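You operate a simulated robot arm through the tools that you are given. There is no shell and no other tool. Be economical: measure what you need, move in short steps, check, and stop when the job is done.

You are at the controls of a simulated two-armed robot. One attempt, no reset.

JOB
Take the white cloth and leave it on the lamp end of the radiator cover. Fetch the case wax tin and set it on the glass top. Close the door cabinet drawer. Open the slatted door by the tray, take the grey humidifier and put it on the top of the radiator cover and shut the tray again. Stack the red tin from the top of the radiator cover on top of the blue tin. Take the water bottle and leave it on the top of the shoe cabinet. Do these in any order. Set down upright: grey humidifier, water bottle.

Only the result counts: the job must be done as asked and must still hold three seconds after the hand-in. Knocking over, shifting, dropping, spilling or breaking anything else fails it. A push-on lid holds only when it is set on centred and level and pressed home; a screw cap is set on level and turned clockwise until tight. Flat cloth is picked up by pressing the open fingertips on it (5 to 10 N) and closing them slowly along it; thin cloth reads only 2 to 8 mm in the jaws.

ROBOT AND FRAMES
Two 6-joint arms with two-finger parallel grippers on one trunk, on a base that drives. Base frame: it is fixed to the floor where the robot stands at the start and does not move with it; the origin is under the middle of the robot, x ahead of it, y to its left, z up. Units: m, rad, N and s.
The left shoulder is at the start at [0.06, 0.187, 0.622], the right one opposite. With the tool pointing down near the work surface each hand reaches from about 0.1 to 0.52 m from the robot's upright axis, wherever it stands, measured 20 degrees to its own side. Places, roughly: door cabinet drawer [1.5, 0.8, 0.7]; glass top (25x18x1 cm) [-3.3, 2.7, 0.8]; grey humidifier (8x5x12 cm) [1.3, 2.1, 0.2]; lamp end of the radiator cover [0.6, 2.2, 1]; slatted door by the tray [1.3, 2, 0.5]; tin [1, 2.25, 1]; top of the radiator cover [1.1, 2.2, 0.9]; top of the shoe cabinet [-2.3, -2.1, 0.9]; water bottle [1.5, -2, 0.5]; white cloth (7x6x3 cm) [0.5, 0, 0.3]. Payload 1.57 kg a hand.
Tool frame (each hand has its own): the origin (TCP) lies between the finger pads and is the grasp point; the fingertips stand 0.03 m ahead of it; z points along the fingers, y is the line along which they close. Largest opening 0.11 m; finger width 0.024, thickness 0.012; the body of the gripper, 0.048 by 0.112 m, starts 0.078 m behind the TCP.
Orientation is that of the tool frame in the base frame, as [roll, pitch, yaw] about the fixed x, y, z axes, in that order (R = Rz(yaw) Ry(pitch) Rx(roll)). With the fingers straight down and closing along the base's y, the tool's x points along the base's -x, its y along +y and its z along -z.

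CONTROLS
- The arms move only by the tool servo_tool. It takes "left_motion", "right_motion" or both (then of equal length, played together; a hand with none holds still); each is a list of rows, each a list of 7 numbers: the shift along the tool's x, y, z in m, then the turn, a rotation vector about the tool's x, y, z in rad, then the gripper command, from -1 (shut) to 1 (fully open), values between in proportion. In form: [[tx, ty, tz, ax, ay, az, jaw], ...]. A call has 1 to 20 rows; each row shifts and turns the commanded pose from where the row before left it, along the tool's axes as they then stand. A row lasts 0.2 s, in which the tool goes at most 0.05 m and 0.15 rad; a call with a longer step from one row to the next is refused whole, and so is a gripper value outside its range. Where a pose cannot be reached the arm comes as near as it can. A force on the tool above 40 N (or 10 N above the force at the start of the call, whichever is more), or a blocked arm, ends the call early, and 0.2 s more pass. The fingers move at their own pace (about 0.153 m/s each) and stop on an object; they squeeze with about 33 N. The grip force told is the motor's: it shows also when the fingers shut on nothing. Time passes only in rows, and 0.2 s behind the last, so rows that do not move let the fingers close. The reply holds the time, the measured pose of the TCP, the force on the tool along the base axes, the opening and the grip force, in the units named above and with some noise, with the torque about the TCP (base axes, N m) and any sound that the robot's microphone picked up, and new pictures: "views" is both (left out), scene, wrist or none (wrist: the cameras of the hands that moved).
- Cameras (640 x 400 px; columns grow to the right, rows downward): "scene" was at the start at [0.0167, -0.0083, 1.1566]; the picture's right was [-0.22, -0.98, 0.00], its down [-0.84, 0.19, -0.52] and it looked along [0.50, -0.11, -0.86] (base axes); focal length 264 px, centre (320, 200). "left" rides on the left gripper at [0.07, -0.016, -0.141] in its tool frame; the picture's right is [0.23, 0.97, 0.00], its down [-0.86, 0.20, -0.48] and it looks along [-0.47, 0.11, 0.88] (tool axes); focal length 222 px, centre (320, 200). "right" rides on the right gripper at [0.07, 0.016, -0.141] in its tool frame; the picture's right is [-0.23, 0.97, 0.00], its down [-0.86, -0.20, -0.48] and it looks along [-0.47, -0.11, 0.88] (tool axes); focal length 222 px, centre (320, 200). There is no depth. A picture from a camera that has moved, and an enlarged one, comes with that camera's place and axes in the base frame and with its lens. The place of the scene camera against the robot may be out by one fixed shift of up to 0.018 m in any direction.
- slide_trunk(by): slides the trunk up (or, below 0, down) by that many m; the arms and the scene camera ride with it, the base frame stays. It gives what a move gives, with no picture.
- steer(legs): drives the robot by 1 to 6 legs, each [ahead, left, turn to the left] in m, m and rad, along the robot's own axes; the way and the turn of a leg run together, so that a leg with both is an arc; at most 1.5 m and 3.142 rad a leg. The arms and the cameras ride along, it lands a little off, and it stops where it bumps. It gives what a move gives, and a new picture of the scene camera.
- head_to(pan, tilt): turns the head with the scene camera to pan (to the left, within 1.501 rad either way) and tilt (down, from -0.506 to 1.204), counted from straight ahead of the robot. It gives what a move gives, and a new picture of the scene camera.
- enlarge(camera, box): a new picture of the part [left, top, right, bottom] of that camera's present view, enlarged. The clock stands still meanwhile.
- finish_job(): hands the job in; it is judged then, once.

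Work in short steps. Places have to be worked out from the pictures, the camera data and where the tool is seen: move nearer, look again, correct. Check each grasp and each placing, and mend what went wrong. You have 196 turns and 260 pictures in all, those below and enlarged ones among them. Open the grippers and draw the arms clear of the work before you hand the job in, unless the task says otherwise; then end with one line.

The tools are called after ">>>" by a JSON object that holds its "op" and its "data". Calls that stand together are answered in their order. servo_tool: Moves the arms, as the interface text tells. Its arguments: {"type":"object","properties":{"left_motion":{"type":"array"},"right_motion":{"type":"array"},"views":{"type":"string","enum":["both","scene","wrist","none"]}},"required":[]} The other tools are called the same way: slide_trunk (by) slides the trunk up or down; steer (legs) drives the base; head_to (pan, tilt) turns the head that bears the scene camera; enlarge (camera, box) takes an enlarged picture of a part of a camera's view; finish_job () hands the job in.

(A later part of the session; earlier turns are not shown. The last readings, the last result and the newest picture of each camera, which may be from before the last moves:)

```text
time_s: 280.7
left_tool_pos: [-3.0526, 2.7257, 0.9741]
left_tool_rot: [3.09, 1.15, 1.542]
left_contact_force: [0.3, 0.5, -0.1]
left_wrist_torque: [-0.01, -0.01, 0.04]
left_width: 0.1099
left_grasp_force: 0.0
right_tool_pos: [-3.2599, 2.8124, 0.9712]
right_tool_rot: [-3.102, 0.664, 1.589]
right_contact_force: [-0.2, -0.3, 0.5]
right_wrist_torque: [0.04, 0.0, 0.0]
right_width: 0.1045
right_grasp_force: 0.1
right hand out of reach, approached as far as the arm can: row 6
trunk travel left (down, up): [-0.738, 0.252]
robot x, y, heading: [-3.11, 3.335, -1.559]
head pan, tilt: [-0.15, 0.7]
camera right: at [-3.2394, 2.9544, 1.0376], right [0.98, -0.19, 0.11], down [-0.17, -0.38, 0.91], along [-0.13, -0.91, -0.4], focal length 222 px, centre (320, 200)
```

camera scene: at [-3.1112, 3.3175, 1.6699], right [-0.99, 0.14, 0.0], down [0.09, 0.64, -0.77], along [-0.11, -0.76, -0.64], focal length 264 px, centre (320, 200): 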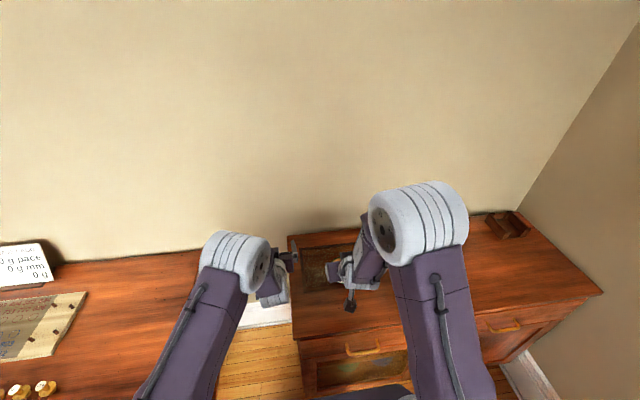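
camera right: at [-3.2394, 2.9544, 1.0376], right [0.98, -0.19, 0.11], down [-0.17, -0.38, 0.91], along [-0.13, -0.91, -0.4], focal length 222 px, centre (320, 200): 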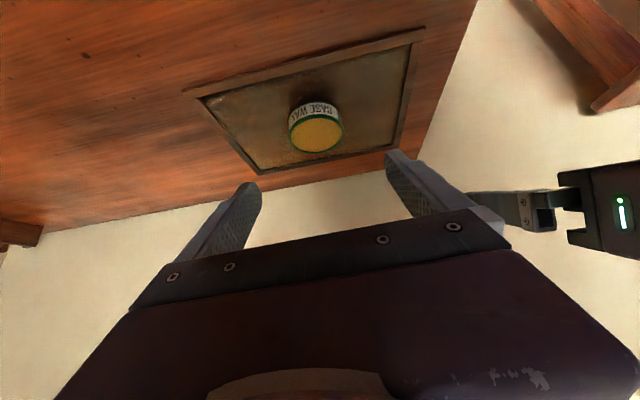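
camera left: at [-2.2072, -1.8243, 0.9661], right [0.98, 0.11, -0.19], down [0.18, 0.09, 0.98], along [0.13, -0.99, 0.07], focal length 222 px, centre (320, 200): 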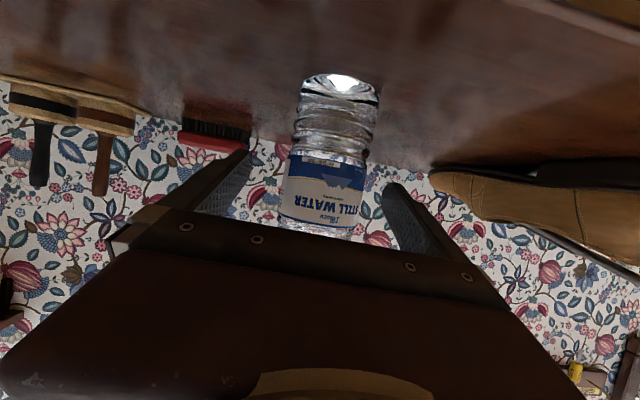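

The wax tin sits in the middle of the glass. Now driving back to the radiator cover.

>>> {"op": "steer", "data": {"legs": [[-0.3, 0, 0], [0, 1.5, 0], [0, 0.75, 0], [0.7, 0.72, 0]]}}

>>> {"op": "head_to", "data": {"pan": 0.0, "tilt": 0.5}}

```text
time_s: 298.1
left_tool_pos: [-0.0966, 2.344, 0.9744]
left_tool_rot: [3.09, 1.155, 1.552]
left_contact_force: [-0.1, 0.2, 0.0]
left_wrist_torque: [-0.01, 0.0, 0.01]
left_width: 0.1103
left_grasp_force: 0.1
right_tool_pos: [-0.306, 2.428, 0.9721]
right_tool_rot: [-3.103, 0.664, 1.597]
right_contact_force: [0.3, -0.3, 0.3]
right_wrist_torque: [-0.03, -0.01, 0.02]
right_width: 0.1044
right_grasp_force: 0.1
trunk travel left (down, up): [-0.738, 0.252]
robot x, y, heading: [-0.1647, 2.9514, -1.554]
head pan, tilt: [-0.15, 0.7]
camera scene: at [-0.1623, 2.9343, 1.6699], right [-0.99, 0.13, 0.0], down [0.09, 0.64, -0.76], along [-0.1, -0.76, -0.64], focal length 264 px, centre (320, 200)
```

scene: 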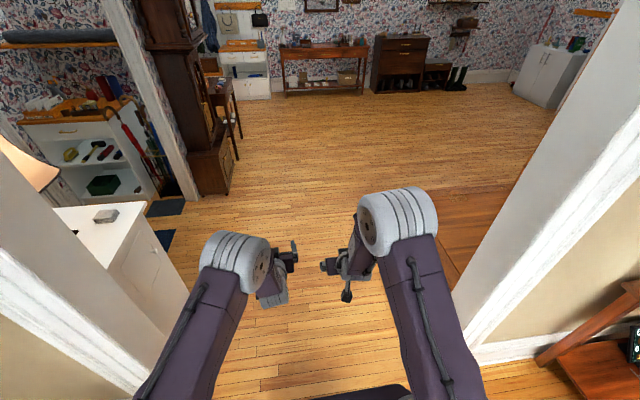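

```text
time_s: 298.9
left_tool_pos: [-0.0972, 2.3444, 0.9742]
left_tool_rot: [3.092, 1.153, 1.551]
left_contact_force: [0.0, -0.2, -0.3]
left_wrist_torque: [0.02, 0.0, 0.01]
left_width: 0.1099
left_grasp_force: 0.0
right_tool_pos: [-0.306, 2.4299, 0.9704]
right_tool_rot: [-3.101, 0.665, 1.596]
right_contact_force: [-0.4, 0.3, -0.8]
right_wrist_torque: [0.01, -0.04, 0.0]
right_width: 0.1045
right_grasp_force: 0.1
trunk travel left (down, up): [-0.738, 0.252]
robot x, y, heading: [-0.1604, 2.9531, -1.552]
head pan, tilt: [0.0, 0.499]
camera scene: at [-0.1491, 2.9272, 1.6875], right [-1.0, -0.02, 0.0], down [-0.01, 0.48, -0.88], along [0.02, -0.88, -0.48], focal length 264 px, centre (320, 200)
```

scene: 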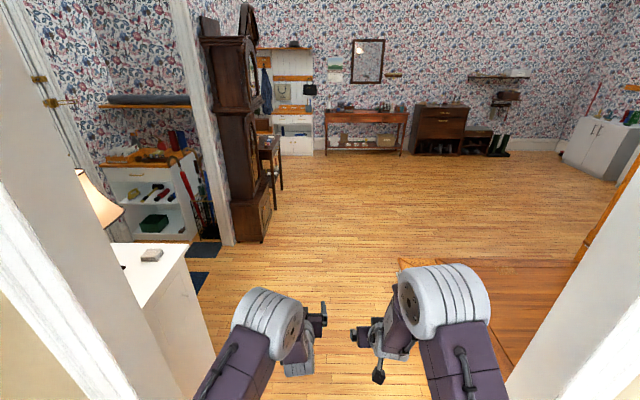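

>>> {"op": "steer", "data": {"legs": [[1.5, 0, 0], [0.1, 0, 0], [0, 0, 3.12]]}}

>>> {"op": "head_to", "data": {"pan": -0.7, "tilt": 0.6}}

>>> {"op": "enlarge", "data": {"camera": "scene", "box": [220, 100, 540, 300]}}

```text
time_s: 314.1
left_tool_pos: [-0.1693, 1.9875, 0.9747]
left_tool_rot: [3.09, 1.154, -1.686]
left_contact_force: [0.4, -0.1, 0.8]
left_wrist_torque: [0.0, 0.02, -0.04]
left_width: 0.11
left_grasp_force: 0.0
right_tool_pos: [0.0303, 1.883, 0.9704]
right_tool_rot: [-3.103, 0.665, -1.64]
right_contact_force: [-0.2, 1.0, 0.2]
right_wrist_torque: [0.0, 0.01, -0.03]
right_width: 0.1045
right_grasp_force: 0.0
trunk travel left (down, up): [-0.738, 0.252]
robot x, y, heading: [-0.1652, 1.3731, 1.492]
head pan, tilt: [0.0, 0.499]
camera scene: at [-0.1518, 1.4136, 1.6876], right [1.0, -0.08, 0.0], down [-0.04, -0.48, -0.88], along [0.07, 0.88, -0.48], focal length 264 px, centre (320, 200)
```

scene: 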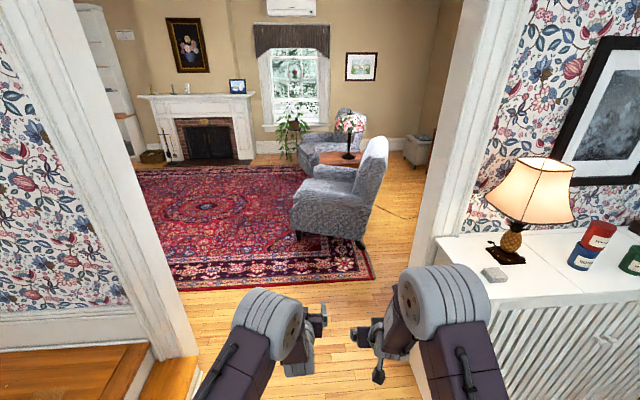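

```text
time_s: 315.2
left_tool_pos: [-0.1689, 1.986, 0.9745]
left_tool_rot: [3.091, 1.153, -1.687]
left_contact_force: [-0.2, -0.8, 0.2]
left_wrist_torque: [-0.02, 0.01, -0.03]
left_width: 0.1101
left_grasp_force: 0.0
right_tool_pos: [0.0297, 1.883, 0.971]
right_tool_rot: [-3.103, 0.666, -1.64]
right_contact_force: [0.0, -0.3, 0.6]
right_wrist_torque: [0.0, -0.01, 0.03]
right_width: 0.1046
right_grasp_force: 0.1
trunk travel left (down, up): [-0.738, 0.252]
robot x, y, heading: [-0.1641, 1.3772, 1.492]
head pan, tilt: [-0.7, 0.6]
camera scene: at [-0.097, 1.386, 1.6785], right [0.71, -0.7, 0.0], down [-0.4, -0.4, -0.83], along [0.58, 0.59, -0.56], focal length 264 px, centre (320, 200)
```

scene: 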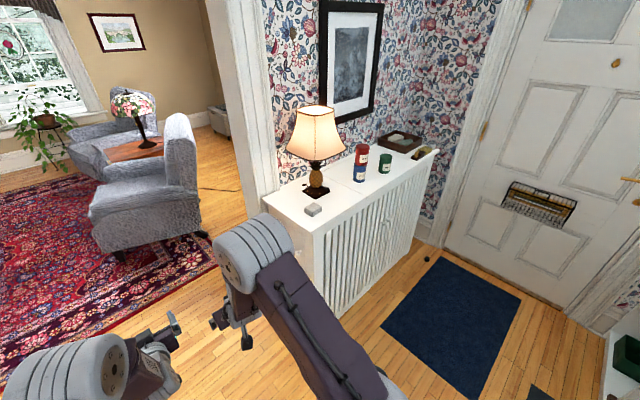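

```text
2.00 times, centred on (380, 200) of scene
camera zoom: at [-0.097, 1.386, 1.6785], right [0.71, -0.7, 0.0], down [-0.4, -0.4, -0.83], along [0.58, 0.59, -0.56], focal length 528 px, centre (200, 200)
```

zoom: 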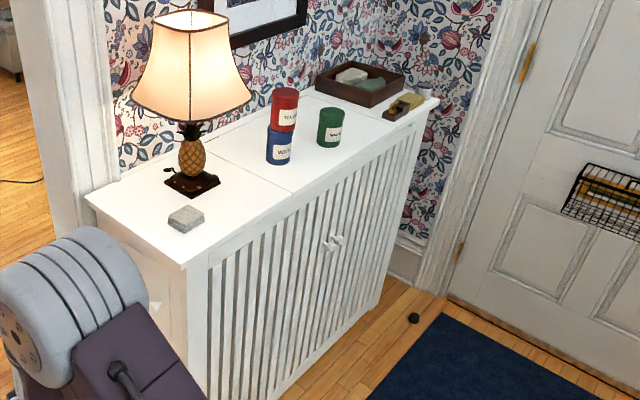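

The scene is intact. I'll set the right hand nearer horizontal for the knob and bring the left hand back to a more folded pose.

>>> {"op": "servo_tool", "data": {"left_motion": [[0, 0, 0, 0, 0.125, 0, -1], [0, 0, 0, 0, 0.125, 0, -1], [0, 0, 0, 0, 0.125, 0, -1], [0, 0, 0, 0, 0.125, 0, -1], [0, 0, 0, 0, 0, 0, -1]], "right_motion": [[0, 0, 0, 0, -0.122, 0, 1], [0, 0, 0, 0, -0.122, 0, 1], [0, 0, 0, 0, -0.122, 0, 1], [0, 0, 0, 0, -0.122, 0, 1], [0, 0, 0, 0, 0, 0, 1]], "views": "none"}}

>>> {"op": "steer", "data": {"legs": [[0, 0, 0.078], [-0.2, -0.9, 0]]}}

>>> {"op": "head_to", "data": {"pan": -0.3, "tilt": 0.7}}

```text
time_s: 316.4
left_tool_pos: [-0.1696, 1.9863, 0.9725]
left_tool_rot: [3.108, 0.68, -1.656]
left_contact_force: [0.3, -0.6, -0.7]
left_wrist_torque: [-0.02, 0.05, -0.03]
left_width: 0.0
left_grasp_force: 21.5
right_tool_pos: [0.0171, 1.9523, 1.0194]
right_tool_rot: [-2.958, 1.136, -1.5]
right_contact_force: [-0.8, 0.0, 0.3]
right_wrist_torque: [0.04, 0.02, -0.04]
right_width: 0.11
right_grasp_force: 0.0
right hand out of reach, approached as far as the arm can: row 1, 2, 3, 4
trunk travel left (down, up): [-0.738, 0.252]
robot x, y, heading: [-0.1672, 1.3761, 1.489]
head pan, tilt: [-0.7, 0.6]
```

```text
time_s: 321.7
left_tool_pos: [0.6762, 1.7993, 0.971]
left_tool_rot: [3.106, 0.675, -1.558]
left_contact_force: [-0.9, 0.4, -0.4]
left_wrist_torque: [-0.03, -0.03, -0.03]
left_width: 0.0
left_grasp_force: 21.0
right_tool_pos: [0.8677, 1.7834, 1.0167]
right_tool_rot: [-2.957, 1.13, -1.407]
right_contact_force: [0.1, 0.1, 0.0]
right_wrist_torque: [0.0, 0.01, 0.0]
right_width: 0.1098
right_grasp_force: 0.3
trunk travel left (down, up): [-0.738, 0.252]
robot x, y, heading: [0.7436, 1.1887, 1.588]
head pan, tilt: [-0.7, 0.6]
camera scene: at [0.8049, 1.2092, 1.6792], right [0.78, -0.63, 0.0], down [-0.35, -0.44, -0.82], along [0.52, 0.64, -0.57], focal length 264 px, centre (320, 200)
```

scene: 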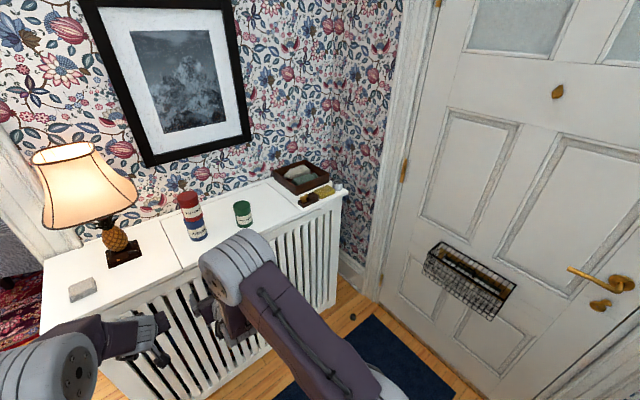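

```text
time_s: 322.6
left_tool_pos: [0.6794, 1.7947, 0.9748]
left_tool_rot: [3.105, 0.681, -1.559]
left_contact_force: [-0.4, -0.1, 0.1]
left_wrist_torque: [0.02, 0.02, 0.01]
left_width: 0.0
left_grasp_force: 20.8
right_tool_pos: [0.8686, 1.7797, 1.0196]
right_tool_rot: [-2.961, 1.134, -1.412]
right_contact_force: [-0.7, -0.3, -0.1]
right_wrist_torque: [0.03, 0.02, 0.01]
right_width: 0.1098
right_grasp_force: 0.0
trunk travel left (down, up): [-0.738, 0.252]
robot x, y, heading: [0.7479, 1.1896, 1.594]
head pan, tilt: [-0.3, 0.7]
camera scene: at [0.7728, 1.2153, 1.6706], right [0.96, -0.28, 0.0], down [-0.18, -0.62, -0.77], along [0.21, 0.74, -0.64], focal length 264 px, centre (320, 200)
```

scene: 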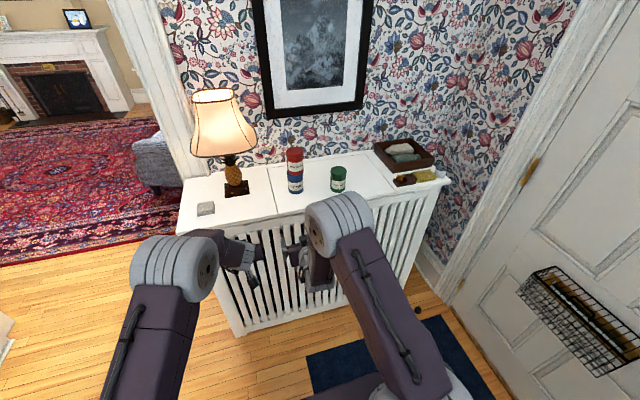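

Lowering so the right hand is at knob height, and looking through the right wrist camera.

>>> {"op": "slide_trunk", "data": {"by": -0.32}}

>>> {"op": "servo_tool", "data": {"right_motion": [[0, 0, 0, 0, 0, 0, 1]], "left_motion": [[0.03, 0, -0.025, 0, 0, 0, -1]], "views": "both"}}

```text
time_s: 325.8
left_tool_pos: [0.6786, 1.7956, 0.6546]
left_tool_rot: [3.104, 0.681, -1.56]
left_contact_force: [-0.2, 0.0, -0.1]
left_wrist_torque: [0.0, -0.01, 0.0]
left_width: 0.0
left_grasp_force: 21.4
right_tool_pos: [0.8703, 1.7795, 0.6989]
right_tool_rot: [-2.962, 1.135, -1.407]
right_contact_force: [-0.4, 0.4, 0.8]
right_wrist_torque: [0.01, -0.01, 0.0]
right_width: 0.11
right_grasp_force: 0.0
trunk travel left (down, up): [-0.418, 0.572]
robot x, y, heading: [0.7425, 1.1871, 1.591]
head pan, tilt: [-0.3, 0.7]
```

```text
time_s: 326.2
left_tool_pos: [0.6804, 1.7553, 0.6552]
left_tool_rot: [3.105, 0.68, -1.561]
left_contact_force: [0.6, -1.2, 0.3]
left_wrist_torque: [0.04, -0.02, 0.01]
left_width: 0.0
left_grasp_force: 21.7
right_tool_pos: [0.8696, 1.7798, 0.6999]
right_tool_rot: [-2.964, 1.134, -1.408]
right_contact_force: [-0.8, -0.4, -0.3]
right_wrist_torque: [0.01, 0.01, 0.02]
right_width: 0.1102
right_grasp_force: 0.0
trunk travel left (down, up): [-0.418, 0.572]
robot x, y, heading: [0.7426, 1.1869, 1.59]
head pan, tilt: [-0.3, 0.7]
camera scene: at [0.7731, 1.2145, 1.3506], right [0.96, -0.28, 0.0], down [-0.18, -0.62, -0.77], along [0.21, 0.74, -0.64], focal length 264 px, centre (320, 200)
camera right: at [0.854, 1.6217, 0.6931], right [-0.99, 0.1, 0.13], down [0.12, -0.08, 0.99], along [0.11, 0.99, 0.07], focal length 222 px, centre (320, 200)
camera left: at [0.7042, 1.6131, 0.7201], right [-0.97, -0.21, -0.12], down [-0.19, 0.36, 0.92], along [-0.15, 0.91, -0.38], focal length 222 px, centre (320, 200)
```

scene: 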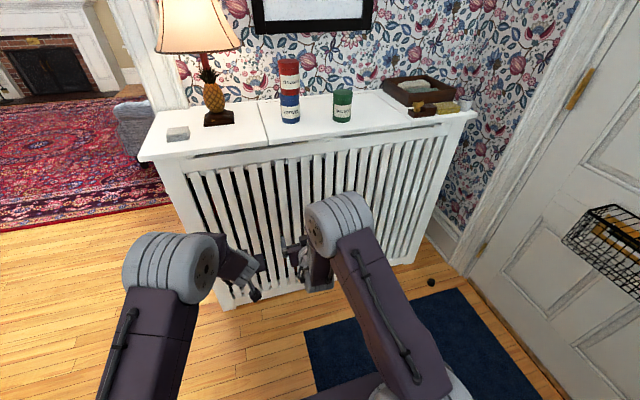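
right: 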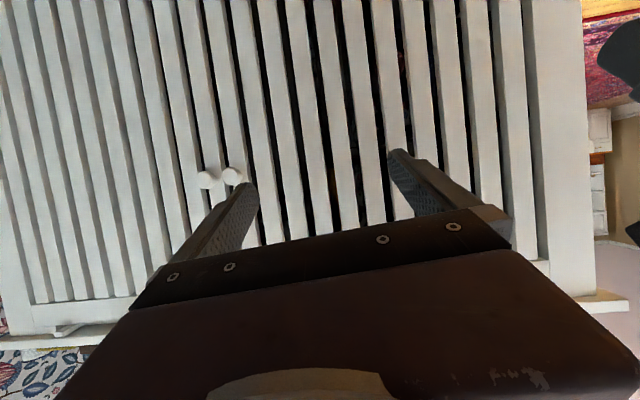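
left: 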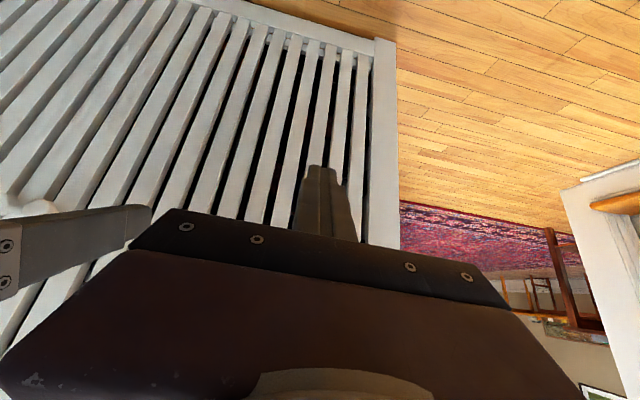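

The two knobs stand only 4 cm apart: left (1.028), right (1.07), both at z≈0.66. I'll therefore grip the right one from above and below, rolling the right hand 90° about its finger axis.

>>> {"op": "servo_tool", "data": {"right_motion": [[0, 0, 0, 0, 0, 0.15, 1], [0, 0, 0, 0, 0, 0.15, 1], [0, 0, 0, 0, 0, 0.15, 1], [0, 0, 0, 0, 0, 0.15, 1], [0, 0, 0, 0, 0, 0.15, 1], [0, 0, 0, 0, 0, 0.15, 1], [0, 0, 0, 0, 0, 0.15, 1], [0, 0, 0, 0, 0, 0.15, 1], [0, 0, 0, 0, 0, 0.15, 1], [0, 0, 0, 0, 0, 0.15, 1], [0, 0, 0, 0, 0, 0.07, 1]], "views": "both"}}

```text
time_s: 328.6
left_tool_pos: [0.6819, 1.7565, 0.6542]
left_tool_rot: [3.105, 0.682, -1.561]
left_contact_force: [-0.2, 0.7, 0.0]
left_wrist_torque: [0.03, -0.01, -0.01]
left_width: 0.0
left_grasp_force: 21.6
right_tool_pos: [0.8687, 1.7802, 0.6997]
right_tool_rot: [-2.962, 1.134, -1.408]
right_contact_force: [0.0, 0.5, -0.2]
right_wrist_torque: [-0.02, 0.02, 0.01]
right_width: 0.1099
right_grasp_force: 0.0
right hand out of reach, approached as far as the arm can: row 1, 2, 3, 4, 5, 6, 7, 8, 9, 10, 11
trunk travel left (down, up): [-0.418, 0.572]
robot x, y, heading: [0.7423, 1.1851, 1.585]
head pan, tilt: [-0.3, 0.7]
camera scene: at [0.7728, 1.2158, 1.3506], right [0.96, -0.28, 0.0], down [-0.18, -0.62, -0.77], along [0.21, 0.74, -0.64], focal length 264 px, centre (320, 200)
camera right: at [0.8537, 1.6224, 0.6927], right [-0.99, 0.1, 0.13], down [0.12, -0.08, 0.99], along [0.11, 0.99, 0.06], focal length 222 px, centre (320, 200)
```

scene: 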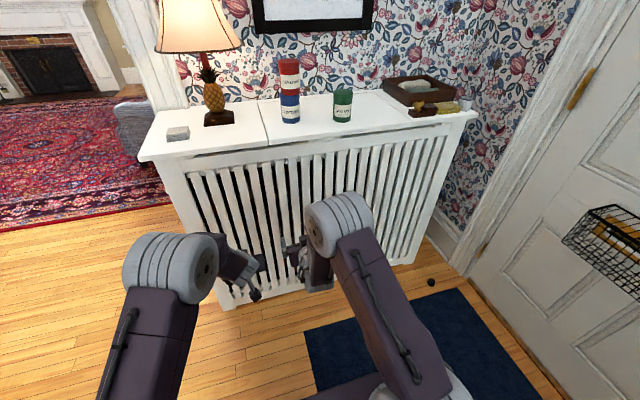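
right: 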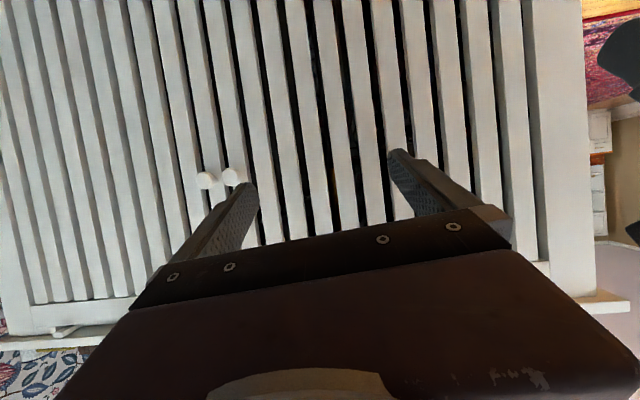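

No motion in that direction; trying the opposite roll.

>>> {"op": "servo_tool", "data": {"right_motion": [[0, 0, 0, 0, 0, -0.15, 1], [0, 0, 0, 0, 0, -0.15, 1], [0, 0, 0, 0, 0, -0.15, 1], [0, 0, 0, 0, 0, -0.15, 1], [0, 0, 0, 0, 0, -0.15, 1], [0, 0, 0, 0, 0, -0.15, 1], [0, 0, 0, 0, 0, -0.15, 1], [0, 0, 0, 0, 0, -0.15, 1], [0, 0, 0, 0, 0, -0.15, 1], [0, 0, 0, 0, 0, -0.15, 1], [0, 0, 0, 0, 0, -0.15, 1], [0, 0, 0, 0, 0, -0.15, 1], [0, 0, 0, 0, 0, -0.15, 1], [0, 0, 0, 0, 0, -0.15, 1], [0, 0, 0, 0, 0, -0.15, 1], [0, 0, 0, 0, 0, -0.15, 1], [0, 0, 0, 0, 0, -0.15, 1], [0, 0, 0, 0, 0, -0.15, 1], [0, 0, 0, 0, 0, -0.15, 1], [0, 0, 0, 0, 0, -0.15, 1]], "views": "wrist"}}

```text
time_s: 332.8
left_tool_pos: [0.6812, 1.7566, 0.6547]
left_tool_rot: [3.104, 0.682, -1.561]
left_contact_force: [0.3, -0.2, -0.5]
left_wrist_torque: [0.02, -0.03, -0.01]
left_width: 0.0002
left_grasp_force: 21.3
right_tool_pos: [0.8679, 1.7795, 0.6987]
right_tool_rot: [-3.023, -1.136, 1.401]
right_contact_force: [1.1, -0.6, 0.5]
right_wrist_torque: [-0.02, 0.01, 0.02]
right_width: 0.1098
right_grasp_force: 0.0
trunk travel left (down, up): [-0.418, 0.572]
robot x, y, heading: [0.7432, 1.1867, 1.593]
head pan, tilt: [-0.3, 0.7]
camera right: at [0.8856, 1.679, 0.8193], right [0.95, -0.16, -0.25], down [-0.28, -0.78, -0.57], along [-0.11, 0.61, -0.78], focal length 222 px, centre (320, 200)
```

right: 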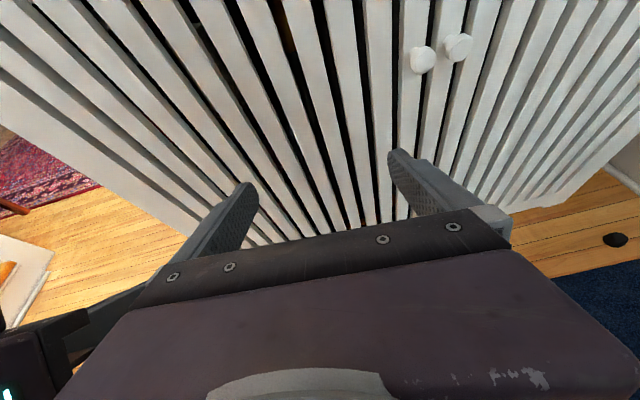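

The hand flipped fully (command resets when blocked) and now moves freely. I'll roll back +1.5 rad so the fingers close vertically.

>>> {"op": "servo_tool", "data": {"right_motion": [[0, 0, 0, 0, 0, 0.15, 1], [0, 0, 0, 0, 0, 0.15, 1], [0, 0, 0, 0, 0, 0.15, 1], [0, 0, 0, 0, 0, 0.15, 1], [0, 0, 0, 0, 0, 0.15, 1], [0, 0, 0, 0, 0, 0.15, 1], [0, 0, 0, 0, 0, 0.15, 1], [0, 0, 0, 0, 0, 0.15, 1], [0, 0, 0, 0, 0, 0.15, 1], [0, 0, 0, 0, 0, 0.07, 1]], "views": "wrist"}}

```text
time_s: 335.0
left_tool_pos: [0.6813, 1.7553, 0.6548]
left_tool_rot: [3.104, 0.68, -1.56]
left_contact_force: [-0.4, 0.4, 0.3]
left_wrist_torque: [0.01, 0.0, 0.01]
left_width: 0.0
left_grasp_force: 21.0
right_tool_pos: [0.8678, 1.7799, 0.6977]
right_tool_rot: [-2.003, -0.083, -0.002]
right_contact_force: [0.1, -0.8, 0.1]
right_wrist_torque: [0.0, 0.01, 0.03]
right_width: 0.1099
right_grasp_force: 0.0
trunk travel left (down, up): [-0.418, 0.572]
robot x, y, heading: [0.7434, 1.1895, 1.583]
head pan, tilt: [-0.3, 0.7]
camera right: at [0.9347, 1.6447, 0.7475], right [-0.15, -0.41, -0.9], down [-0.88, -0.35, 0.31], along [-0.44, 0.84, -0.31], focal length 222 px, centre (320, 200)
```

right: 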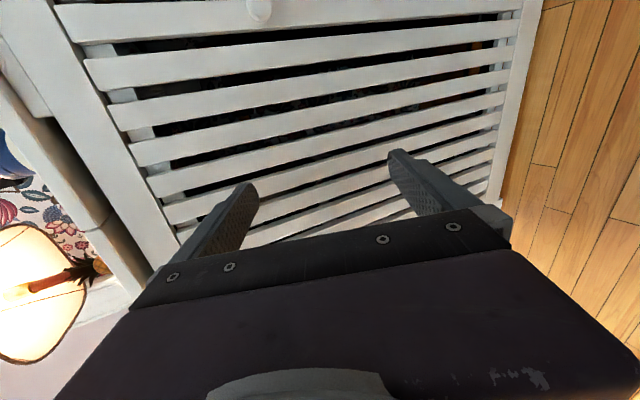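

Fingers now point at the door, 25° downward, closing vertically. Right knob ≈(1.07,1.967,0.667). I'll shift the base right 0.1 and go to the pre-grasp pose.

>>> {"op": "steer", "data": {"legs": [[0, -0.1, 0]]}}

>>> {"op": "servo_tool", "data": {"right_motion": [[0.033, -0.0127, 0.02, 0, 0, 0, 1], [0.033, -0.0127, 0.02, 0, 0, 0, 1], [0.033, -0.0127, 0.02, 0, 0, 0, 1], [0, 0, 0, 0, 0, 0, 1]], "views": "both"}}

```text
time_s: 336.1
left_tool_pos: [0.7783, 1.7564, 0.6537]
left_tool_rot: [3.107, 0.681, -1.559]
left_contact_force: [0.2, -1.0, 0.8]
left_wrist_torque: [0.04, 0.01, -0.02]
left_width: 0.0
left_grasp_force: 21.4
right_tool_pos: [0.9655, 1.7812, 0.6984]
right_tool_rot: [-2.003, -0.086, 0.002]
right_contact_force: [-0.5, 0.1, -0.1]
right_wrist_torque: [0.02, 0.0, 0.05]
right_width: 0.1098
right_grasp_force: 0.0
trunk travel left (down, up): [-0.418, 0.572]
robot x, y, heading: [0.8418, 1.1925, 1.592]
head pan, tilt: [-0.3, 0.7]
camera scene: at [0.8722, 1.2167, 1.3505], right [0.96, -0.27, 0.0], down [-0.17, -0.62, -0.77], along [0.21, 0.74, -0.64], focal length 264 px, centre (320, 200)
```

scene: 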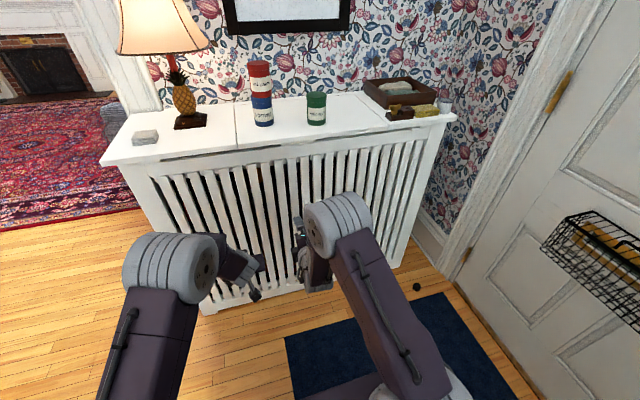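

```text
time_s: 337.1
left_tool_pos: [0.7855, 1.7641, 0.6523]
left_tool_rot: [3.099, 0.68, -1.555]
left_contact_force: [-0.3, -0.1, -0.7]
left_wrist_torque: [-0.02, -0.04, -0.06]
left_width: 0.0001
left_grasp_force: 21.0
right_tool_pos: [0.9971, 1.8709, 0.7276]
right_tool_rot: [-2.009, -0.091, -0.016]
right_contact_force: [0.1, 0.7, -0.6]
right_wrist_torque: [0.02, -0.03, -0.05]
right_width: 0.11
right_grasp_force: 0.1
right hand out of reach, approached as far as the arm can: row 1, 2, 3
trunk travel left (down, up): [-0.418, 0.572]
robot x, y, heading: [0.851, 1.1965, 1.599]
head pan, tilt: [-0.3, 0.7]
camera scene: at [0.8814, 1.2257, 1.3505], right [0.96, -0.27, 0.0], down [-0.17, -0.62, -0.76], along [0.21, 0.74, -0.64], focal length 264 px, centre (320, 200)
camera right: at [1.0601, 1.7345, 0.7778], right [-0.15, -0.41, -0.9], down [-0.89, -0.33, 0.3], along [-0.43, 0.85, -0.32], focal length 222 px, centre (320, 200)
```

scene: 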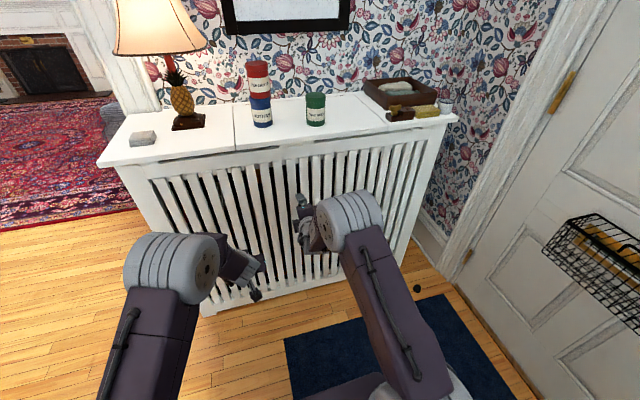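
right: 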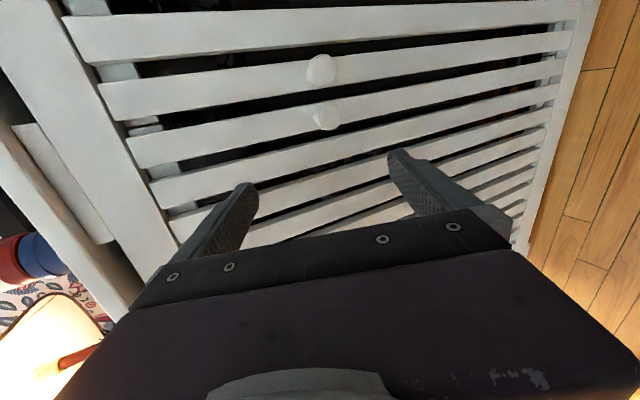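

Knob refined to (1.078,1.967,0.667). Shifting the base right 8 cm to line up.

>>> {"op": "steer", "data": {"legs": [[0, -0.077, 0]]}}

>>> {"op": "servo_tool", "data": {"right_motion": [[0, 0.018, 0.0, 0, 0, 0, 1], [0, 0, 0, 0, 0, 0, 1]], "views": "wrist"}}

```text
time_s: 338.2
left_tool_pos: [0.8525, 1.7584, 0.6548]
left_tool_rot: [3.104, 0.681, -1.557]
left_contact_force: [0.0, -0.3, -0.7]
left_wrist_torque: [-0.02, 0.03, -0.01]
left_width: 0.0
left_grasp_force: 20.8
right_tool_pos: [1.0636, 1.8644, 0.73]
right_tool_rot: [-2.009, -0.091, -0.017]
right_contact_force: [-0.4, -0.1, -0.2]
right_wrist_torque: [0.01, 0.03, 0.01]
right_width: 0.1103
right_grasp_force: 0.1
trunk travel left (down, up): [-0.418, 0.572]
robot x, y, heading: [0.9169, 1.1891, 1.597]
head pan, tilt: [-0.3, 0.7]
camera scene: at [0.9479, 1.2182, 1.3506], right [0.96, -0.27, 0.0], down [-0.17, -0.62, -0.77], along [0.21, 0.74, -0.64], focal length 264 px, centre (320, 200)
```

scene: 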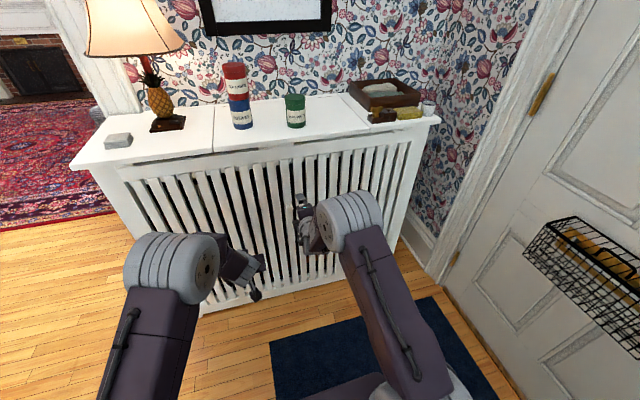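

```text
time_s: 338.8
left_tool_pos: [0.8583, 1.7619, 0.6534]
left_tool_rot: [3.096, 0.68, -1.559]
left_contact_force: [-0.4, 0.2, 0.3]
left_wrist_torque: [0.02, -0.04, -0.01]
left_width: 0.0
left_grasp_force: 20.6
right_tool_pos: [1.0697, 1.8592, 0.7102]
right_tool_rot: [-2.012, -0.093, -0.026]
right_contact_force: [0.0, 0.8, -0.2]
right_wrist_torque: [-0.01, -0.03, 0.02]
right_width: 0.1099
right_grasp_force: 0.1
trunk travel left (down, up): [-0.418, 0.572]
robot x, y, heading: [0.9215, 1.195, 1.593]
head pan, tilt: [-0.3, 0.7]
camera right: at [1.1324, 1.7237, 0.7611], right [-0.16, -0.41, -0.9], down [-0.9, -0.33, 0.3], along [-0.42, 0.85, -0.32], focal length 222 px, centre (320, 200)
```

right: 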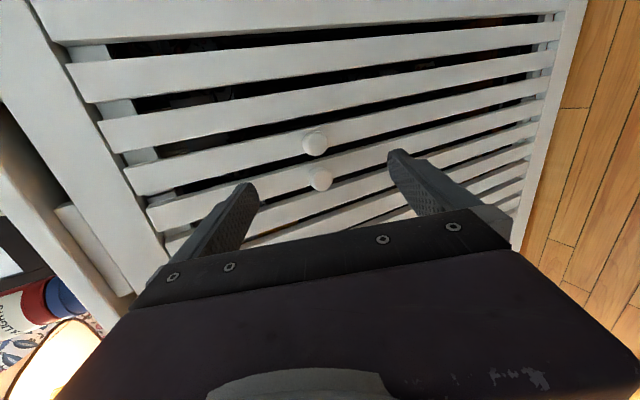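

Aligned; advancing along the fingers to the knob.

>>> {"op": "servo_tool", "data": {"right_motion": [[0.002, 0, 0.034, 0, 0, 0, 1], [0.002, 0, 0.034, 0, 0, 0, 1], [0.002, 0, 0.034, 0, 0, 0, 1], [0, 0, 0, 0, 0, 0, 1]], "views": "wrist"}}

```text
time_s: 339.8
left_tool_pos: [0.8545, 1.758, 0.6539]
left_tool_rot: [3.1, 0.681, -1.559]
left_contact_force: [0.4, -0.8, 0.4]
left_wrist_torque: [-0.02, 0.02, 0.01]
left_width: 0.0
left_grasp_force: 21.2
right_tool_pos: [1.0787, 1.9471, 0.6681]
right_tool_rot: [-2.009, -0.091, -0.015]
right_contact_force: [0.0, 0.1, -0.1]
right_wrist_torque: [0.02, 0.01, -0.03]
right_width: 0.1103
right_grasp_force: 0.0
trunk travel left (down, up): [-0.418, 0.572]
robot x, y, heading: [0.9165, 1.1887, 1.599]
head pan, tilt: [-0.3, 0.7]
camera right: at [1.142, 1.8106, 0.7188], right [-0.15, -0.41, -0.9], down [-0.89, -0.33, 0.3], along [-0.43, 0.85, -0.32], focal length 222 px, centre (320, 200)
```

right: 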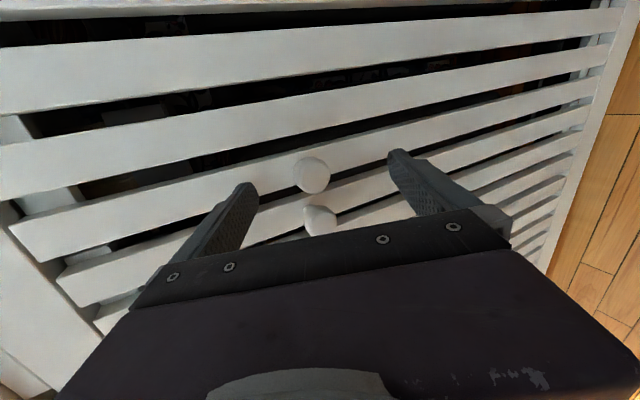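

The knob sits between the tips. Small correction, then close.

>>> {"op": "servo_tool", "data": {"right_motion": [[0.006, 0, 0.012, 0, 0, 0, 1], [0, 0, 0, 0, 0, 0, 0.3], [0, 0, 0, 0, 0, 0, -0.3], [0, 0, 0, 0, 0, 0, -1], [0, 0, 0, 0, 0, 0, -1], [0, 0, 0, 0, 0, 0, -1]], "views": "wrist"}}

```text
time_s: 341.2
left_tool_pos: [0.855, 1.7559, 0.6555]
left_tool_rot: [3.1, 0.683, -1.557]
left_contact_force: [-0.6, 0.2, -0.5]
left_wrist_torque: [0.01, -0.02, -0.01]
left_width: 0.0001
left_grasp_force: 21.3
right_tool_pos: [1.085, 1.9593, 0.6692]
right_tool_rot: [-1.998, -0.091, -0.017]
right_contact_force: [-7.3, 4.4, 23.5]
right_wrist_torque: [0.35, 0.38, 1.23]
right_width: 0.0301
right_grasp_force: 39.2
trunk travel left (down, up): [-0.418, 0.572]
robot x, y, heading: [0.9176, 1.1894, 1.588]
head pan, tilt: [-0.3, 0.7]
camera right: at [1.1483, 1.8212, 0.7183], right [-0.15, -0.4, -0.9], down [-0.89, -0.34, 0.3], along [-0.42, 0.85, -0.31], focal length 222 px, centre (320, 200)
```

right: 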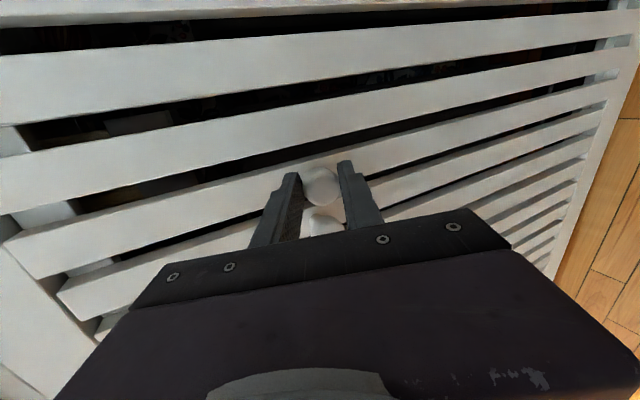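

Knob gripped. Pulling the door open along its arc (4 × 4 cm).

>>> {"op": "servo_tool", "data": {"right_motion": [[0.002, 0.0167, -0.0364, 0, 0, 0, -1], [0.005, 0.0167, -0.0364, 0, 0, 0, -1], [0.009, 0.0167, -0.0364, 0, 0, 0, -1], [0.012, 0.0167, -0.0364, 0, 0, 0, -1]], "views": "both"}}

```text
time_s: 342.2
left_tool_pos: [0.849, 1.7536, 0.6542]
left_tool_rot: [3.1, 0.683, -1.556]
left_contact_force: [0.4, -1.2, -0.3]
left_wrist_torque: [0.02, 0.03, -0.03]
left_width: 0.0
left_grasp_force: 21.3
right_tool_pos: [1.0512, 1.8052, 0.6716]
right_tool_rot: [-2.011, -0.097, -0.024]
right_contact_force: [0.1, 0.1, -0.4]
right_wrist_torque: [-0.04, 0.0, 0.01]
right_width: 0.0003
right_grasp_force: 21.5
right hand out of reach, approached as far as the arm can: row 1, 2, 3, 4
trunk travel left (down, up): [-0.418, 0.572]
robot x, y, heading: [0.9094, 1.1881, 1.595]
head pan, tilt: [-0.3, 0.7]
camera scene: at [0.9436, 1.2134, 1.3505], right [0.96, -0.27, 0.0], down [-0.17, -0.62, -0.77], along [0.21, 0.74, -0.64], focal length 264 px, centre (320, 200)
camera right: at [1.1146, 1.6684, 0.7222], right [-0.15, -0.41, -0.9], down [-0.9, -0.33, 0.3], along [-0.42, 0.85, -0.32], focal length 222 px, centre (320, 200)
```

scene: 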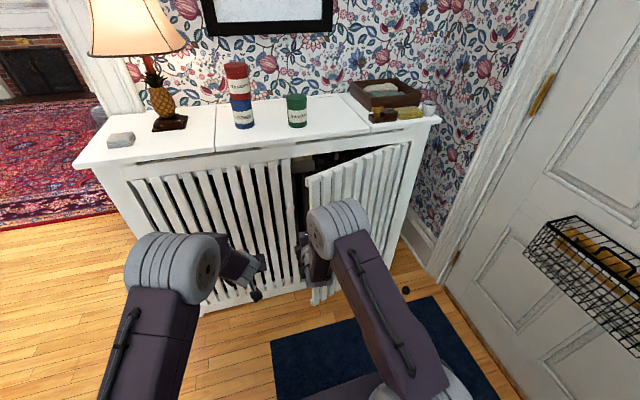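
right: 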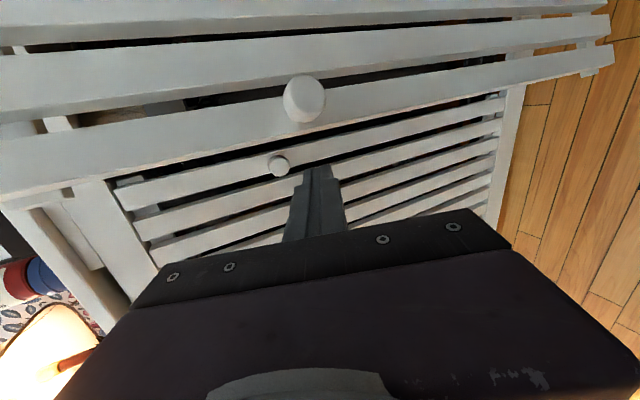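

The door popped open about 17° before the knob slipped out. Next I'll push it from behind its free edge. First I'll fold the left hand back so it won't touch the cover when I turn.

>>> {"op": "servo_tool", "data": {"left_motion": [[0, 0, 0, 0, 0.136, 0, -1], [0, 0, 0, 0, 0.136, 0, -1], [0, 0, 0, 0, 0.136, 0, -1], [0, 0, 0, 0, 0.136, 0, -1], [0, 0, 0, 0, 0.136, 0, -1], [0.05, 0, 0, 0, 0, 0, -1], [0.05, 0, 0, 0, 0, 0, -1], [0.05, 0, 0, 0, 0, 0, -1], [0.05, 0, 0, 0, 0, 0, -1], [0.05, 0, 0, 0, 0, 0, -1], [0, 0, 0, 0, 0, 0, -1]], "views": "none"}}

>>> {"op": "steer", "data": {"legs": [[0, 0.35, 0], [0, 0, -0.725], [0, 0.194, 0]]}}

>>> {"op": "servo_tool", "data": {"right_motion": [[0, 0, 0, 0, 0, 0, -1]], "views": "both"}}

```text
time_s: 344.6
left_tool_pos: [0.8562, 1.4755, 0.5939]
left_tool_rot: [3.019, 0.178, -1.524]
left_contact_force: [-0.2, -0.6, -0.3]
left_wrist_torque: [-0.01, -0.03, 0.06]
left_width: 0.0001
left_grasp_force: 21.6
left hand out of reach, approached as far as the arm can: row 1, 2, 4, 5
right_tool_pos: [1.0582, 1.8105, 0.6719]
right_tool_rot: [-2.011, -0.096, -0.028]
right_contact_force: [-1.0, -0.7, 0.9]
right_wrist_torque: [-0.02, -0.02, -0.01]
right_width: 0.0
right_grasp_force: 21.5
trunk travel left (down, up): [-0.418, 0.572]
robot x, y, heading: [0.9207, 1.1915, 1.598]
head pan, tilt: [-0.3, 0.7]
```

```text
time_s: 349.9
left_tool_pos: [0.5668, 1.5591, 0.5931]
left_tool_rot: [3.017, 0.181, -2.244]
left_contact_force: [0.5, -0.1, -0.6]
left_wrist_torque: [-0.01, -0.03, 0.0]
left_width: 0.0001
left_grasp_force: 21.1
right_tool_pos: [0.9372, 1.6768, 0.6701]
right_tool_rot: [-2.012, -0.096, -0.748]
right_contact_force: [0.3, 0.3, 0.3]
right_wrist_torque: [0.0, 0.03, 0.04]
right_width: 0.0002
right_grasp_force: 20.9
trunk travel left (down, up): [-0.418, 0.572]
robot x, y, heading: [0.4233, 1.3023, 0.876]
head pan, tilt: [-0.3, 0.7]
camera scene: at [0.4657, 1.3116, 1.3499], right [0.55, -0.84, 0.0], down [-0.54, -0.35, -0.77], along [0.64, 0.42, -0.64], focal length 264 px, centre (320, 200)
```

scene: 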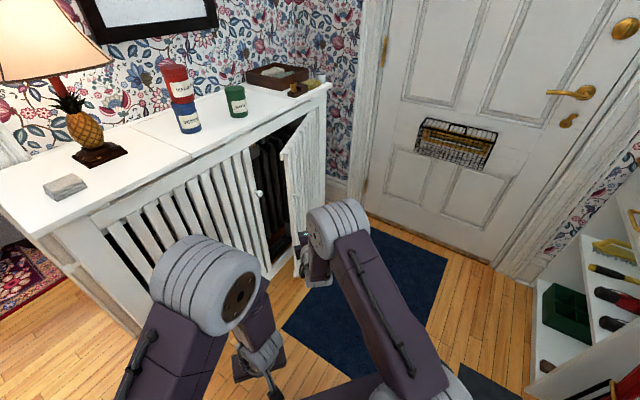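

```text
time_s: 350.3
left_tool_pos: [0.567, 1.5584, 0.5936]
left_tool_rot: [3.017, 0.18, -2.242]
left_contact_force: [-0.4, 0.0, -0.8]
left_wrist_torque: [-0.02, 0.01, -0.03]
left_width: 0.0001
left_grasp_force: 21.0
right_tool_pos: [0.9383, 1.6765, 0.6703]
right_tool_rot: [-2.009, -0.096, -0.747]
right_contact_force: [-0.6, 0.6, -0.2]
right_wrist_torque: [-0.01, -0.02, 0.01]
right_width: 0.0
right_grasp_force: 21.2
trunk travel left (down, up): [-0.418, 0.572]
robot x, y, heading: [0.4211, 1.3027, 0.876]
head pan, tilt: [-0.3, 0.7]
camera scene: at [0.4664, 1.311, 1.3499], right [0.55, -0.84, 0.0], down [-0.54, -0.35, -0.76], along [0.64, 0.42, -0.64], focal length 264 px, centre (320, 200)
camera right: at [0.8938, 1.5335, 0.7208], right [-0.39, -0.21, -0.9], down [-0.89, 0.35, 0.3], along [0.25, 0.91, -0.32], focal length 222 px, centre (320, 200)
```

scene: 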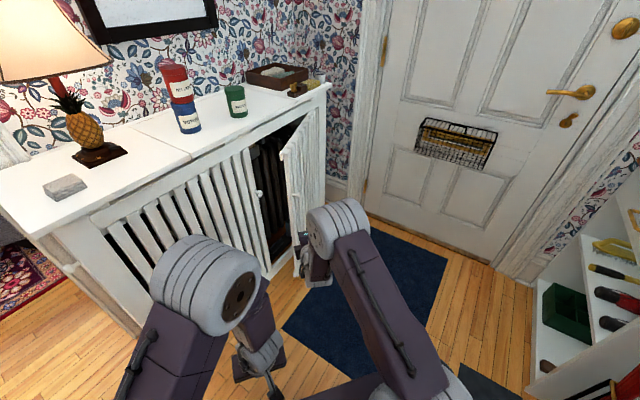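
right: 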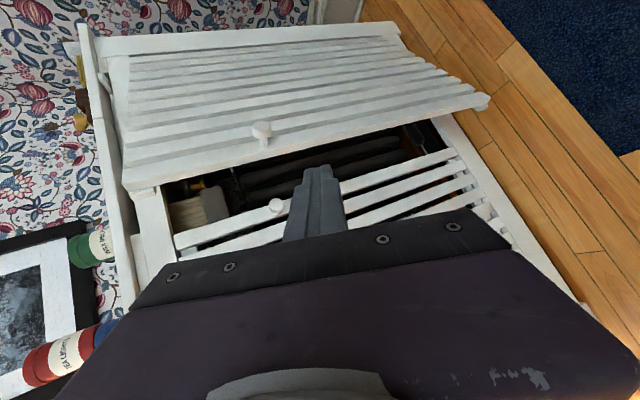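

The gap beside the door edge lies straight ahead of the closed right fingers. I'll drive in along the hand's direction so the tips get behind the door.

>>> {"op": "steer", "data": {"legs": [[0.28, 0.02, 0]]}}

>>> {"op": "servo_tool", "data": {"right_motion": [[0, 0, 0, 0, 0, 0, -1]], "views": "wrist"}}

```text
time_s: 352.0
left_tool_pos: [0.6921, 1.7327, 0.5928]
left_tool_rot: [3.017, 0.18, -2.241]
left_contact_force: [0.0, 0.0, -0.1]
left_wrist_torque: [0.02, 0.04, 0.01]
left_width: 0.0
left_grasp_force: 21.3
right_tool_pos: [1.0546, 1.8539, 0.6694]
right_tool_rot: [-2.011, -0.1, -0.728]
right_contact_force: [-3.2, -0.6, 2.0]
right_wrist_torque: [-0.01, -0.05, 0.06]
right_width: 0.0
right_grasp_force: 21.2
trunk travel left (down, up): [-0.418, 0.572]
robot x, y, heading: [0.5486, 1.4776, 0.882]
head pan, tilt: [-0.3, 0.7]
stopped in leg 1: the force on the tool passed its limit (the readings are from after the stop); the commanded pose is now the measured one
camera scene: at [0.5904, 1.4864, 1.3498], right [0.55, -0.84, 0.0], down [-0.54, -0.35, -0.77], along [0.64, 0.42, -0.64], focal length 264 px, centre (320, 200)
```

scene: 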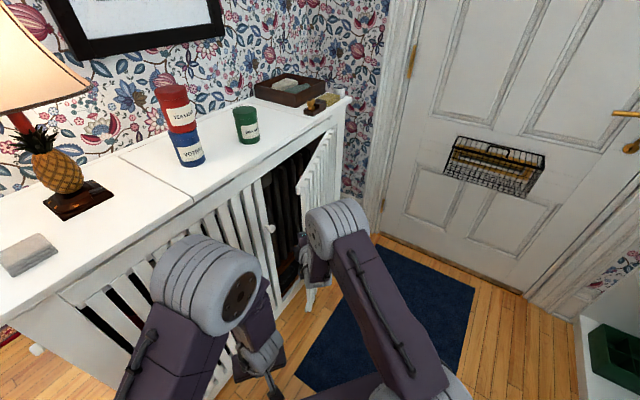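

```text
time_s: 352.4
left_tool_pos: [0.6896, 1.7323, 0.5931]
left_tool_rot: [3.017, 0.18, -2.241]
left_contact_force: [0.2, 0.0, -0.6]
left_wrist_torque: [-0.01, 0.0, -0.02]
left_width: 0.0001
left_grasp_force: 21.4
right_tool_pos: [1.0563, 1.8535, 0.67]
right_tool_rot: [-2.016, -0.1, -0.729]
right_contact_force: [-4.0, -1.4, 1.2]
right_wrist_torque: [0.03, -0.07, 0.06]
right_width: 0.0
right_grasp_force: 21.4
trunk travel left (down, up): [-0.418, 0.572]
robot x, y, heading: [0.5486, 1.4809, 0.876]
head pan, tilt: [-0.3, 0.7]
camera right: at [1.0154, 1.7095, 0.7211], right [-0.38, -0.22, -0.9], down [-0.89, 0.33, 0.3], along [0.23, 0.92, -0.32], focal length 222 px, centre (320, 200)
```

right: 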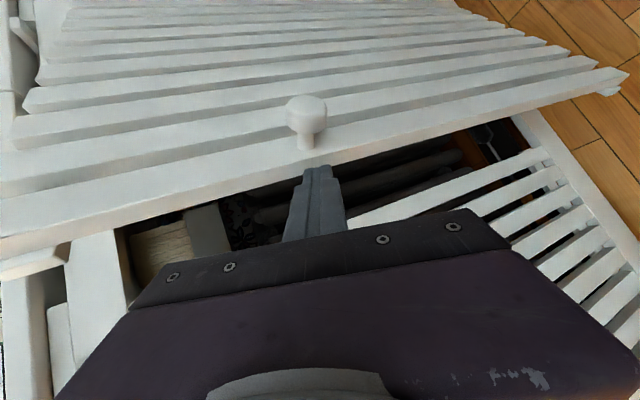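

The fingertips touched the door edge. I'll back 4 cm, shift left 4 cm, and go forward again.

>>> {"op": "steer", "data": {"legs": [[-0.04, 0, 0], [0, 0.04, 0], [0.11, 0, 0]]}}

>>> {"op": "servo_tool", "data": {"right_motion": [[0, 0, 0, 0, 0, 0, -1]], "views": "wrist"}}

```text
time_s: 354.5
left_tool_pos: [0.7078, 1.8137, 0.5922]
left_tool_rot: [3.017, 0.179, -2.241]
left_contact_force: [-1.1, 0.2, -0.6]
left_wrist_torque: [0.02, 0.0, -0.02]
left_width: 0.0
left_grasp_force: 21.3
right_tool_pos: [1.0722, 1.9339, 0.6685]
right_tool_rot: [-2.016, -0.099, -0.73]
right_contact_force: [0.3, 0.5, -0.2]
right_wrist_torque: [0.01, 0.0, -0.02]
right_width: 0.0
right_grasp_force: 21.4
trunk travel left (down, up): [-0.418, 0.572]
robot x, y, heading: [0.5654, 1.5574, 0.877]
head pan, tilt: [-0.3, 0.7]
camera scene: at [0.6078, 1.5664, 1.3499], right [0.55, -0.84, 0.0], down [-0.54, -0.35, -0.76], along [0.64, 0.42, -0.65], focal length 264 px, centre (320, 200)
```

scene: 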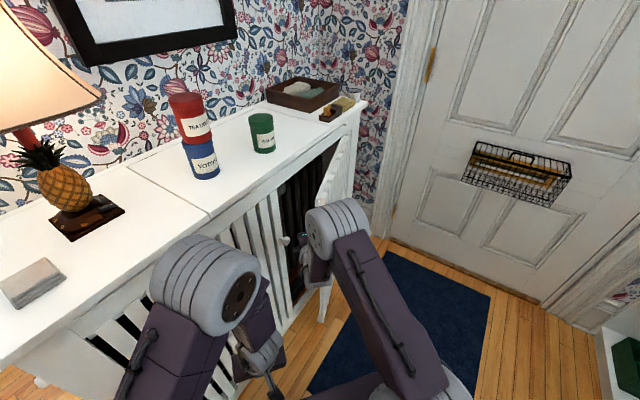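

```text
time_s: 354.9
left_tool_pos: [0.7065, 1.8119, 0.5923]
left_tool_rot: [3.018, 0.18, -2.24]
left_contact_force: [0.8, 0.5, 0.9]
left_wrist_torque: [0.0, 0.02, -0.03]
left_width: 0.0002
left_grasp_force: 21.3
right_tool_pos: [1.0722, 1.9335, 0.6699]
right_tool_rot: [-2.015, -0.098, -0.73]
right_contact_force: [-0.1, -0.6, -1.0]
right_wrist_torque: [-0.02, 0.01, 0.01]
right_width: 0.0
right_grasp_force: 21.2
trunk travel left (down, up): [-0.418, 0.572]
robot x, y, heading: [0.5644, 1.5594, 0.877]
head pan, tilt: [-0.3, 0.7]
camera right: at [1.0311, 1.7899, 0.7206], right [-0.38, -0.22, -0.9], down [-0.89, 0.33, 0.3], along [0.23, 0.92, -0.32], focal length 222 px, centre (320, 200)
```

right: 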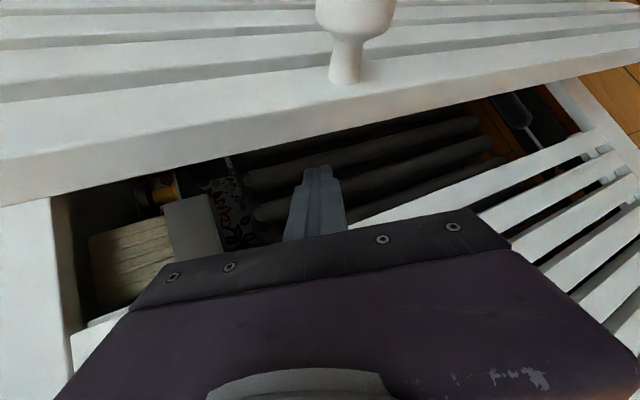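

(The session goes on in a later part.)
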